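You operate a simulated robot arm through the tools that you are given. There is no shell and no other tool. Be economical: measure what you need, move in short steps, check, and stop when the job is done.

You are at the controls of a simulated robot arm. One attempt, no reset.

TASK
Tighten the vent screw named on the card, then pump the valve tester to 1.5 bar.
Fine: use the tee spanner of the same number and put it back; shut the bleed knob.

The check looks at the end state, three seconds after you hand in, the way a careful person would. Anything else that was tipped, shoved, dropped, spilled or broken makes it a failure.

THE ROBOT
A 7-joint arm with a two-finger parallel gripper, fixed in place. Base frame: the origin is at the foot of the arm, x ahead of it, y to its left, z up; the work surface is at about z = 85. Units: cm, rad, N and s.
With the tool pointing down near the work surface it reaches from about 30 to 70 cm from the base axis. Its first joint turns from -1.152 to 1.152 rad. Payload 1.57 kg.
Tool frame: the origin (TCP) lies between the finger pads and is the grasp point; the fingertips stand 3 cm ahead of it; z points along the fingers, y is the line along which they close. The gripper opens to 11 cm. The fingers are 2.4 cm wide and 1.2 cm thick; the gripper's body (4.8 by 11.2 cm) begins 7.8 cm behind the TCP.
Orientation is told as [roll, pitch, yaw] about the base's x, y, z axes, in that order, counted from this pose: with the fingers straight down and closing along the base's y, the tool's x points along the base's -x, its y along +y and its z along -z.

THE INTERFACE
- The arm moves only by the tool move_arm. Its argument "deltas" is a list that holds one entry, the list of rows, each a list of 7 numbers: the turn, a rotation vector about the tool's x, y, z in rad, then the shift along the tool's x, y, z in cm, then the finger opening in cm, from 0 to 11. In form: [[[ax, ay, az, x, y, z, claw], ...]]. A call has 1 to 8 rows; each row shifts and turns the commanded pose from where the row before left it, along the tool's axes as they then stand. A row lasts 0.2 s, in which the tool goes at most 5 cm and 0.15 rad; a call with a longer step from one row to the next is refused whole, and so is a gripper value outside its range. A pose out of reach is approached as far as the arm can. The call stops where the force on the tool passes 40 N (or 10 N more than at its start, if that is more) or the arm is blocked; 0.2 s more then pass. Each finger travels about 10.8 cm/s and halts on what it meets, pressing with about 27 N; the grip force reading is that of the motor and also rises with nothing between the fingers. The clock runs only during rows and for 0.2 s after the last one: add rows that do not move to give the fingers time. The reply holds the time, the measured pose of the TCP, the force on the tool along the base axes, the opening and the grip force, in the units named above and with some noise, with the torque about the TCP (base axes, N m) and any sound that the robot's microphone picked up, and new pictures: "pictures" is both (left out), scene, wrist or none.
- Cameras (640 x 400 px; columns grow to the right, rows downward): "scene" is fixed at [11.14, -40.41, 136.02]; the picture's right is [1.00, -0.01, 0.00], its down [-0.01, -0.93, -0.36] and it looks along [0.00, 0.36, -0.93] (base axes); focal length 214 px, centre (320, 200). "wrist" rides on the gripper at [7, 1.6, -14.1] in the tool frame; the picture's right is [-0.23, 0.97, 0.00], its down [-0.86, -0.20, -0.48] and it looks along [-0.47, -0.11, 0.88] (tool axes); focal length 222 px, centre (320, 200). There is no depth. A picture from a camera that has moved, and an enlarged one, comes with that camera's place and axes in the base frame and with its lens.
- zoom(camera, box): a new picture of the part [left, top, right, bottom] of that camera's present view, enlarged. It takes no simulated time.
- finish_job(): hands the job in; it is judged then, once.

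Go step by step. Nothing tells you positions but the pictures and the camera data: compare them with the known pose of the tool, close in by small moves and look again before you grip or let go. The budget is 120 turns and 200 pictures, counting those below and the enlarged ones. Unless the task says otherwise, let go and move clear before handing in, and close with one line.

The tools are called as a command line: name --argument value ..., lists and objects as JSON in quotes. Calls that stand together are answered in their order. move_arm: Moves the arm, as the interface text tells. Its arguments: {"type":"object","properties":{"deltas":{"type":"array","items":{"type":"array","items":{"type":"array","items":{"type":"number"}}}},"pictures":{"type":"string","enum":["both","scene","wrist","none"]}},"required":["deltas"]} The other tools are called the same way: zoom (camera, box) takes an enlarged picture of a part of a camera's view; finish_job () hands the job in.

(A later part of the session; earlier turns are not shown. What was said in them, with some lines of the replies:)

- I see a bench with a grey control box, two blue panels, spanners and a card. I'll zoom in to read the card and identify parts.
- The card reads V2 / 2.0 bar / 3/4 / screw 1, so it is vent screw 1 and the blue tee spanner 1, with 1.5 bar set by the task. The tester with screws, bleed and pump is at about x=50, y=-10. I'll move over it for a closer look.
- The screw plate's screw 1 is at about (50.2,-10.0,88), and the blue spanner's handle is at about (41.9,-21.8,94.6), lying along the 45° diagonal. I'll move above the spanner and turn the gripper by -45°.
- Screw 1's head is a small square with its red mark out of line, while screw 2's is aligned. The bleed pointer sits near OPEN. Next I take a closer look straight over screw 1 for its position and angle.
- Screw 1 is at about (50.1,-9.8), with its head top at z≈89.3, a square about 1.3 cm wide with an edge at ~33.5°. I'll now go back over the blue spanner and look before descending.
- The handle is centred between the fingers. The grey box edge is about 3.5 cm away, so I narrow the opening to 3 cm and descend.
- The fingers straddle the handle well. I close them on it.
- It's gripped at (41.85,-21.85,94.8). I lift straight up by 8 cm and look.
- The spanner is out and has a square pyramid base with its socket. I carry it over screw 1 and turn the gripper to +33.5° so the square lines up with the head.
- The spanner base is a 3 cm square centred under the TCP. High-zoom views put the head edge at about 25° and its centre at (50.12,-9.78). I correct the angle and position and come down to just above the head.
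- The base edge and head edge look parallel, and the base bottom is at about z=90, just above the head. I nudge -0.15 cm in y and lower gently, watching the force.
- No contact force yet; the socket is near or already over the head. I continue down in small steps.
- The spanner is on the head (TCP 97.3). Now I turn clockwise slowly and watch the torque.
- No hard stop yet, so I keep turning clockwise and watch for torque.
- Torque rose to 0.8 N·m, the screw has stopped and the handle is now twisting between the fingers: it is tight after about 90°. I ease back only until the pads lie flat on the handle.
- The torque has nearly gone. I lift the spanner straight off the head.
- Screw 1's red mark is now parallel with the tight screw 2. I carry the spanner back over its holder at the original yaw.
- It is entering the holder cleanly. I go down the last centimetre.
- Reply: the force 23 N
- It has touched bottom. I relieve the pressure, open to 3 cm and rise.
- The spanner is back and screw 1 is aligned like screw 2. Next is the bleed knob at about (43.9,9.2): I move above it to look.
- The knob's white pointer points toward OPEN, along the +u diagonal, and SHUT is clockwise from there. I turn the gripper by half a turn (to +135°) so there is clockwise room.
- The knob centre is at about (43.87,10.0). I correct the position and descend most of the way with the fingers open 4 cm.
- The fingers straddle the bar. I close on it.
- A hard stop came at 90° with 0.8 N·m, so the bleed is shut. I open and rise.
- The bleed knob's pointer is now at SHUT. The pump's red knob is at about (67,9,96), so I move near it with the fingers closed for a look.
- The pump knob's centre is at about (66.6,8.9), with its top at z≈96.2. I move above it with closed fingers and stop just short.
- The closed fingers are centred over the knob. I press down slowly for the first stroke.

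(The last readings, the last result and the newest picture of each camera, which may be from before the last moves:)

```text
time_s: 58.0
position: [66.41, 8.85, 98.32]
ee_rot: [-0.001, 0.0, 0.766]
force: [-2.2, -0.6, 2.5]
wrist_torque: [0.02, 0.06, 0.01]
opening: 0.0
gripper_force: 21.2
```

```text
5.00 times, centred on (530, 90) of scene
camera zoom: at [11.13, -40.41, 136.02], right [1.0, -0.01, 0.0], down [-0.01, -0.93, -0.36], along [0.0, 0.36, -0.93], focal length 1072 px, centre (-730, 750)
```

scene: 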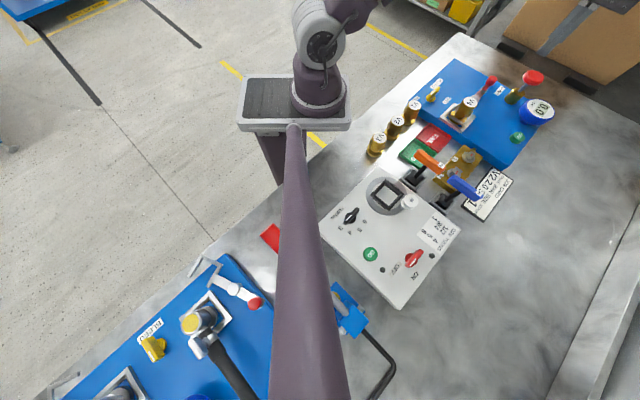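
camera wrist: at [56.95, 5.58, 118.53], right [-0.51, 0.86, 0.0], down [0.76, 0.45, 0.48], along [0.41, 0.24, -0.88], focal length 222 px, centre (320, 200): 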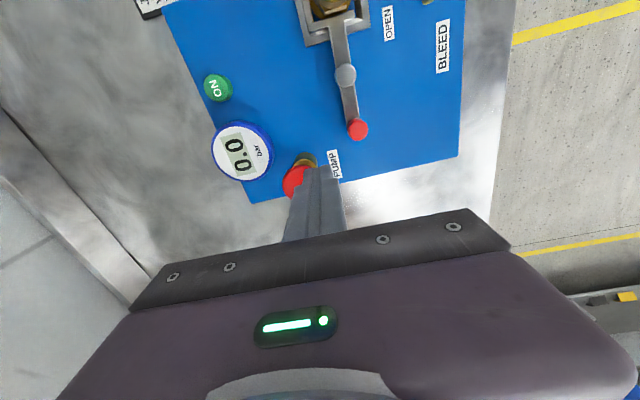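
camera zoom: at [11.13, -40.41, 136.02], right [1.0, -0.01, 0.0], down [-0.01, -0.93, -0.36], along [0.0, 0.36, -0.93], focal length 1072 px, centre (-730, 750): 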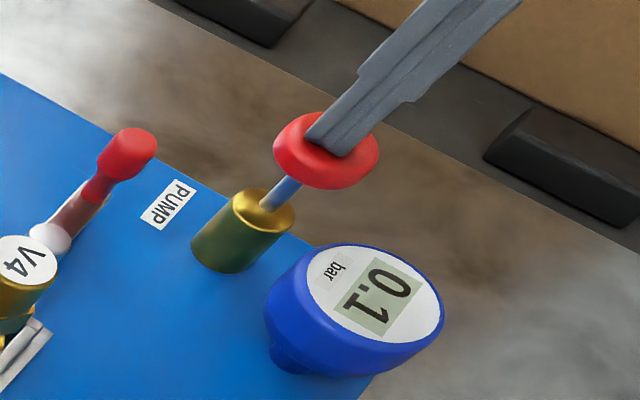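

The gauge is rising (0.1 bar), so the tester holds pressure. I keep pressing.

move_arm --deltas '[[[0, 0, 0, 0, 0, 0.4, 0], [0, 0, 0, 0, 0, 0.4, 0], [0, 0, 0, 0, 0, 0.3, 0], [0, 0, 0, 0, 0, 0, 0]]]' --pictures "none"

zoom --camera "scene" --box '[490, 50, 570, 130]'

```text
time_s: 59.0
position: [66.46, 8.85, 97.37]
ee_rot: [-0.001, 0.0, 0.765]
force: [0.5, 2.6, 3.3]
wrist_torque: [0.07, -0.02, -0.03]
opening: 0.0
gripper_force: 21.0
```

```text
5.00 times, centred on (530, 90) of scene
camera zoom: at [11.14, -40.4, 136.02], right [1.0, -0.01, 0.0], down [-0.01, -0.93, -0.36], along [0.0, 0.36, -0.93], focal length 1072 px, centre (-730, 750)
```

zoom: 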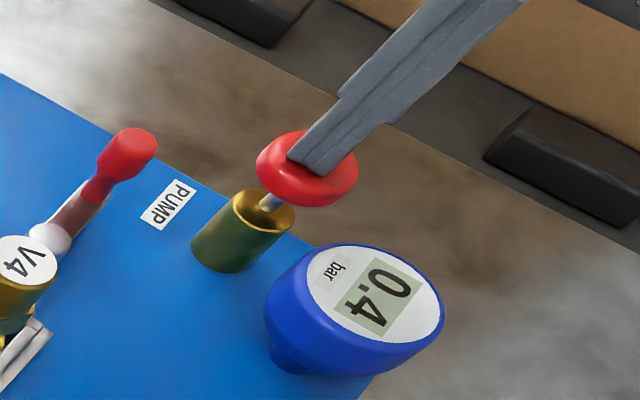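

move_arm --deltas '[[[0, 0, 0, 0, 0, 0.3, 0], [0, 0, 0, 0, 0, 0.3, 0], [0, 0, 0, 0, 0, 0, 0]]]' --pictures "none"

zoom --camera "scene" --box '[490, 50, 570, 130]'

move_arm --deltas '[[[0, 0, 0, 0, 0, -1, 0], [0, 0, 0, 0, 0, -1.5, 0], [0, 0, 0, 0, 0, -0.5, 0], [0, 0, 0, 0, 0, 0, 0]]]' --pictures "none"

zoom --camera "scene" --box '[490, 50, 570, 130]'

```text
time_s: 59.8
position: [66.46, 8.8, 96.61]
ee_rot: [0.001, 0.002, 0.764]
force: [-1.5, -0.2, 3.5]
wrist_torque: [0.01, 0.01, 0.02]
opening: 0.0
gripper_force: 21.6
```

```text
5.00 times, centred on (530, 90) of scene
camera zoom: at [11.13, -40.41, 136.02], right [1.0, -0.01, 0.0], down [-0.01, -0.93, -0.36], along [0.0, 0.36, -0.93], focal length 1072 px, centre (-730, 750)
```

zoom: 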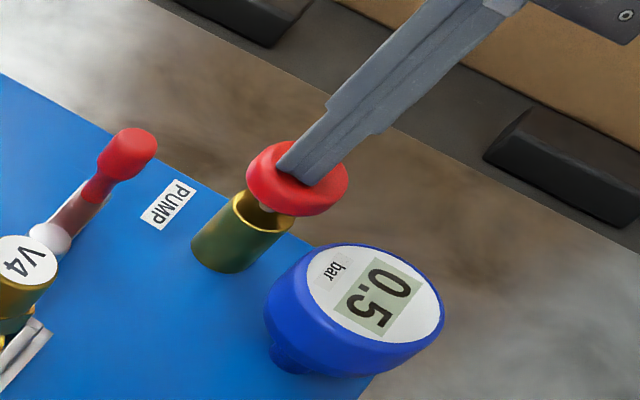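

```text
time_s: 60.8
position: [66.5, 8.93, 99.68]
ee_rot: [-0.001, 0.001, 0.765]
force: [-0.1, -0.8, -0.6]
wrist_torque: [0.05, 0.0, 0.01]
opening: 0.0
gripper_force: 21.2
```

```text
5.00 times, centred on (530, 90) of scene
camera zoom: at [11.14, -40.41, 136.02], right [1.0, -0.01, 0.0], down [-0.01, -0.93, -0.36], along [0.0, 0.36, -0.93], focal length 1072 px, centre (-730, 750)
```

zoom: 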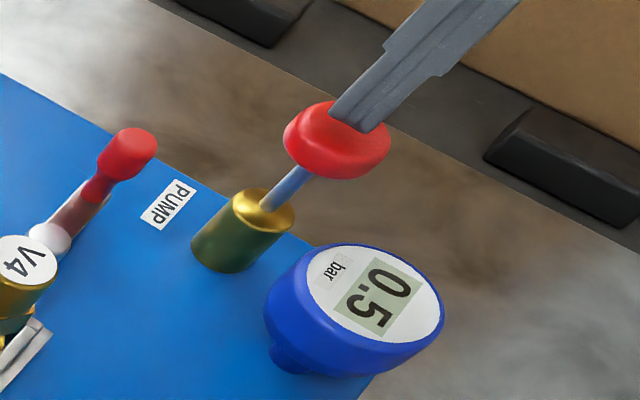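

The knob springs back and 0.5 bar holds. Second stroke is the same.

move_arm --deltas '[[[0, 0, 0, 0, 0, 0.8, 0], [0, 0, 0, 0, 0, 0.6, 0], [0, 0, 0, 0, 0, 0.6, 0], [0, 0, 0, 0, 0, 0.6, 0], [0, 0, 0, 0, 0, 0.4, 0], [0, 0, 0, 0, 0, 0, 0]]]' --pictures "none"

zoom --camera "scene" --box '[490, 50, 570, 130]'

move_arm --deltas '[[[0, 0, 0, 0, 0, -1, 0], [0, 0, 0, 0, 0, -1.5, 0], [0, 0, 0, 0, 0, -0.5, 0], [0, 0, 0, 0, 0, 0, 0]]]' --pictures "none"

zoom --camera "scene" --box '[490, 50, 570, 130]'

```text
time_s: 62.2
position: [66.46, 8.81, 96.72]
ee_rot: [0.0, 0.0, 0.764]
force: [1.2, 0.3, 3.8]
wrist_torque: [0.0, -0.03, 0.0]
opening: 0.0
gripper_force: 21.1
```

```text
5.00 times, centred on (530, 90) of scene
camera zoom: at [11.14, -40.41, 136.02], right [1.0, -0.01, 0.0], down [-0.01, -0.93, -0.36], along [0.0, 0.36, -0.93], focal length 1072 px, centre (-730, 750)
```

zoom: 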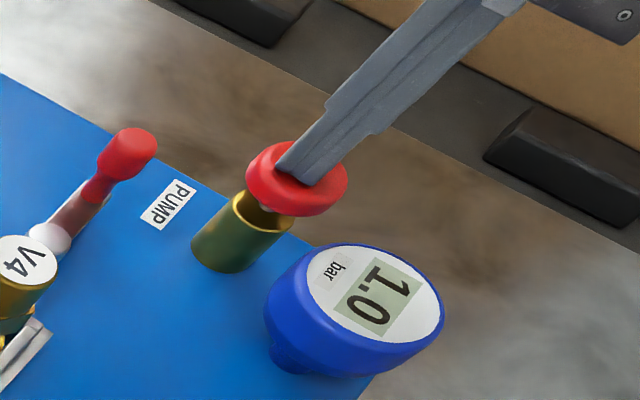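

```text
time_s: 63.2
position: [66.35, 8.94, 99.6]
ee_rot: [0.0, 0.001, 0.766]
force: [0.0, 0.7, -0.1]
wrist_torque: [0.02, -0.01, 0.0]
opening: 0.01
gripper_force: 20.6
```

```text
5.00 times, centred on (530, 90) of scene
camera zoom: at [11.14, -40.41, 136.02], right [1.0, -0.01, 0.0], down [-0.01, -0.93, -0.36], along [0.0, 0.36, -0.93], focal length 1072 px, centre (-730, 750)
```

zoom: 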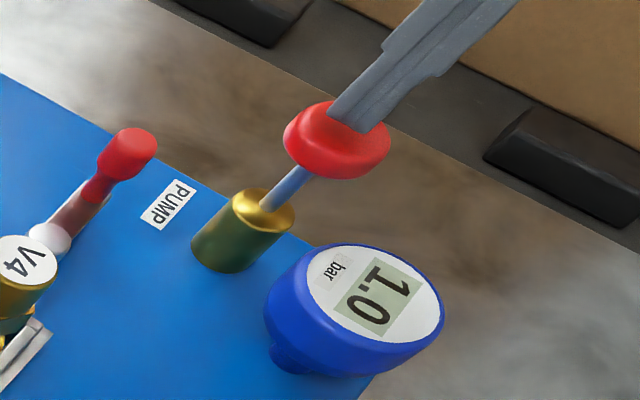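

The gauge holds 1.0 bar. For the third stroke I stop a little short and fine-tune to 1.5.

move_arm --deltas '[[[0, 0, 0, 0, 0, 0.8, 0], [0, 0, 0, 0, 0, 0.6, 0], [0, 0, 0, 0, 0, 0.6, 0], [0, 0, 0, 0, 0, 0.5, 0], [0, 0, 0, 0, 0, 0.2, 0], [0, 0, 0, 0, 0, 0, 0]]]' --pictures "none"

zoom --camera "scene" --box '[490, 50, 570, 130]'

```text
time_s: 64.6
position: [66.5, 8.84, 96.79]
ee_rot: [-0.001, 0.0, 0.766]
force: [-0.2, 2.5, 2.8]
wrist_torque: [0.05, -0.04, 0.04]
opening: 0.0
gripper_force: 21.4
```

```text
5.00 times, centred on (530, 90) of scene
camera zoom: at [11.14, -40.41, 136.02], right [1.0, -0.01, 0.0], down [-0.01, -0.93, -0.36], along [0.0, 0.36, -0.93], focal length 1072 px, centre (-730, 750)
```

zoom: 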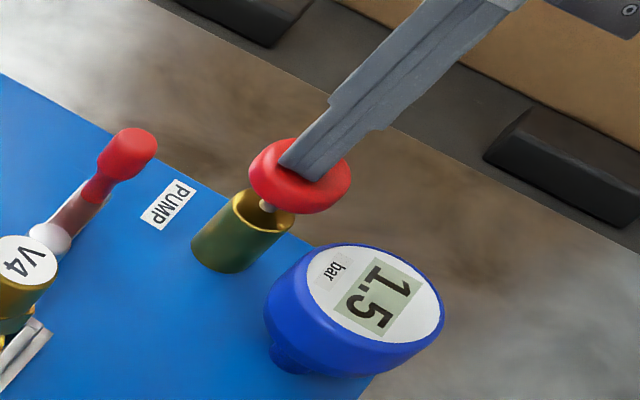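

The gauge reads 1.5. I rise clear and check that it holds.

move_arm --deltas '[[[0, 0, 0, 0, 0, -1, 0], [0, 0, 0, 0, 0, -2, 0], [0, 0, 0, 0, 0, -4, 0], [0, 0, 0, 0, 0, -3, 0], [0, 0, 0, 3, 3, -1, 0], [0, 0, 0, 3, 3, 0, 0], [0, 0, 0, 0, 0, 0, 0], [0, 0, 0, 0, 0, 0, 0]]]'

zoom --camera "scene" --box '[490, 50, 570, 130]'

zoom --camera "scene" --box '[380, 60, 520, 220]'

```text
time_s: 66.4
position: [58.05, 8.98, 107.87]
ee_rot: [0.001, 0.0, 0.765]
force: [0.3, 0.4, 0.1]
wrist_torque: [-0.01, 0.0, 0.0]
opening: 0.01
gripper_force: 21.3
out of reach, approached as far as the arm can: row 4
camera wrist: at [51.84, 5.42, 121.9], right [-0.51, 0.86, 0.0], down [0.76, 0.45, 0.48], along [0.41, 0.24, -0.88], focal length 222 px, centre (320, 200)
```

scene: 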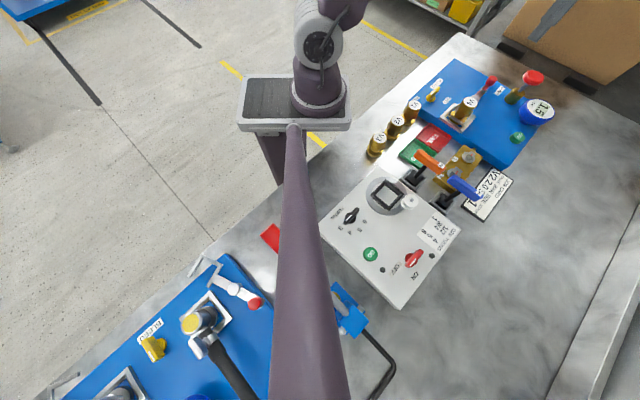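
wrist: 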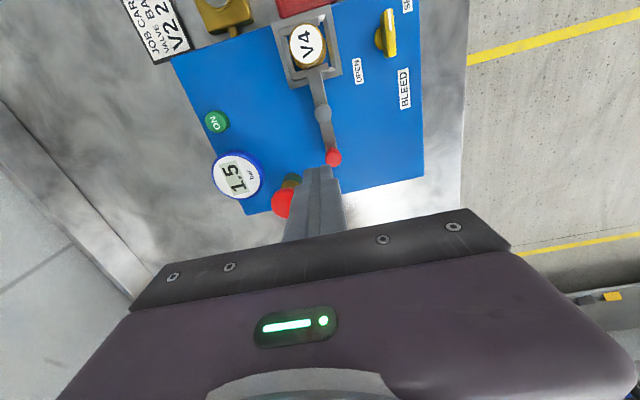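

```text
5.00 times, centred on (530, 90) of scene
camera zoom: at [11.14, -40.41, 136.02], right [1.0, -0.01, 0.0], down [-0.01, -0.93, -0.36], along [0.0, 0.36, -0.93], focal length 1072 px, centre (-730, 750)
```

zoom: 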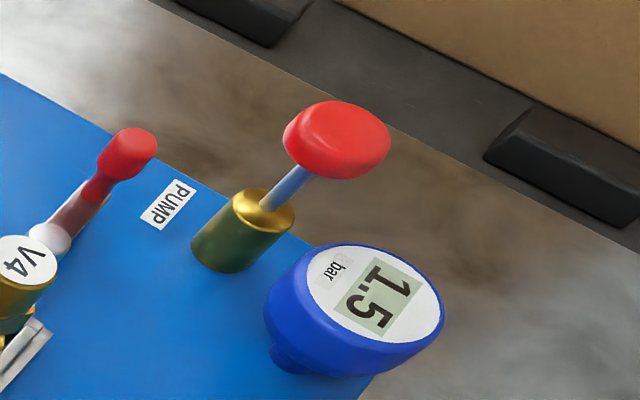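

```text
2.50 times, centred on (450, 140) of scene
camera zoom: at [11.14, -40.41, 136.02], right [1.0, -0.01, 0.0], down [-0.01, -0.93, -0.36], along [0.0, 0.36, -0.93], focal length 536 px, centre (-5, 350)
```

zoom: 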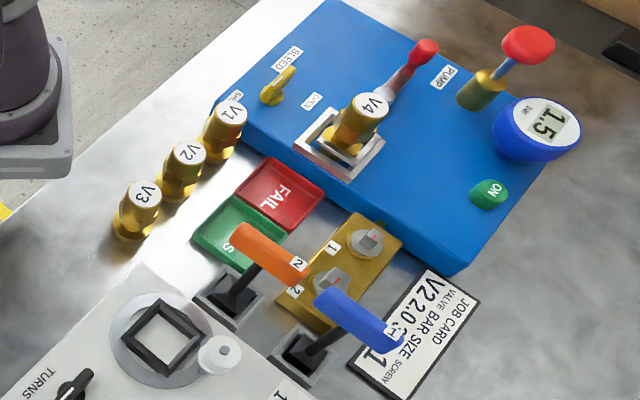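

All is in place and the gauge shows 1.5. I wait a few seconds to confirm there is no leak.

move_arm --deltas '[[[0, 0, 0, 1, 1, 0, 0], [0, 0, 0, 0, 0, 0, 0], [0, 0, 0, 0, 0, 0, 0], [0, 0, 0, 0, 0, 0, 0], [0, 0, 0, 0, 0, 0, 0], [0, 0, 0, 0, 0, 0, 0], [0, 0, 0, 0, 0, 0, 0], [0, 0, 0, 0, 0, 0, 0]]]' --pictures "none"

move_arm --deltas '[[[0, 0, 0, 0, 0, 0, 0], [0, 0, 0, 0, 0, 0, 0], [0, 0, 0, 0, 0, 0, 0], [0, 0, 0, 0, 0, 0, 0], [0, 0, 0, 0, 0, 0, 0], [0, 0, 0, 0, 0, 0, 0], [0, 0, 0, 0, 0, 0, 0], [0, 0, 0, 0, 0, 0, 0]]]' --pictures "none"

zoom --camera "scene" --box '[490, 50, 570, 130]'

```text
time_s: 68.2
position: [56.47, 9.01, 108.02]
ee_rot: [0.001, -0.001, 0.764]
force: [0.9, 0.2, 0.8]
wrist_torque: [0.01, 0.03, -0.01]
opening: 0.0
gripper_force: 21.2
```

```text
time_s: 70.0
position: [56.69, 9.09, 107.95]
ee_rot: [-0.001, 0.001, 0.764]
force: [-0.7, 0.5, 0.3]
wrist_torque: [0.01, -0.02, 0.0]
opening: 0.02
gripper_force: 21.2
```

```text
5.00 times, centred on (530, 90) of scene
camera zoom: at [11.14, -40.41, 136.02], right [1.0, -0.01, 0.0], down [-0.01, -0.93, -0.36], along [0.0, 0.36, -0.93], focal length 1072 px, centre (-730, 750)
```

zoom: 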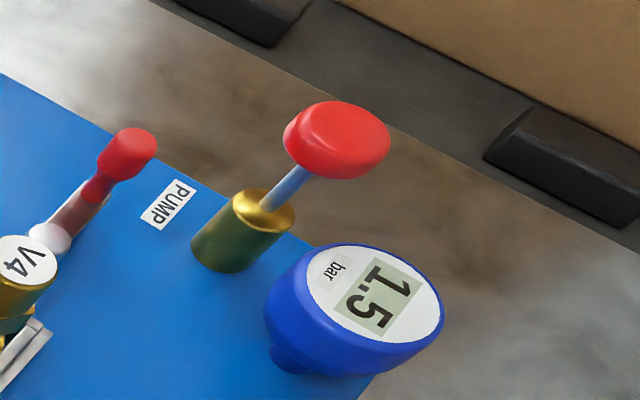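

The pressure holds at 1.5 bar and the arm is clear, so I hand the job in.

finish_job

```text
The job is handed in.
```

Vent screw 1 is tightened to its stop, tee spanner 1 is back in its holder, the bleed knob is shut, and the tester held 1.5 bar for several seconds before I handed the job in.
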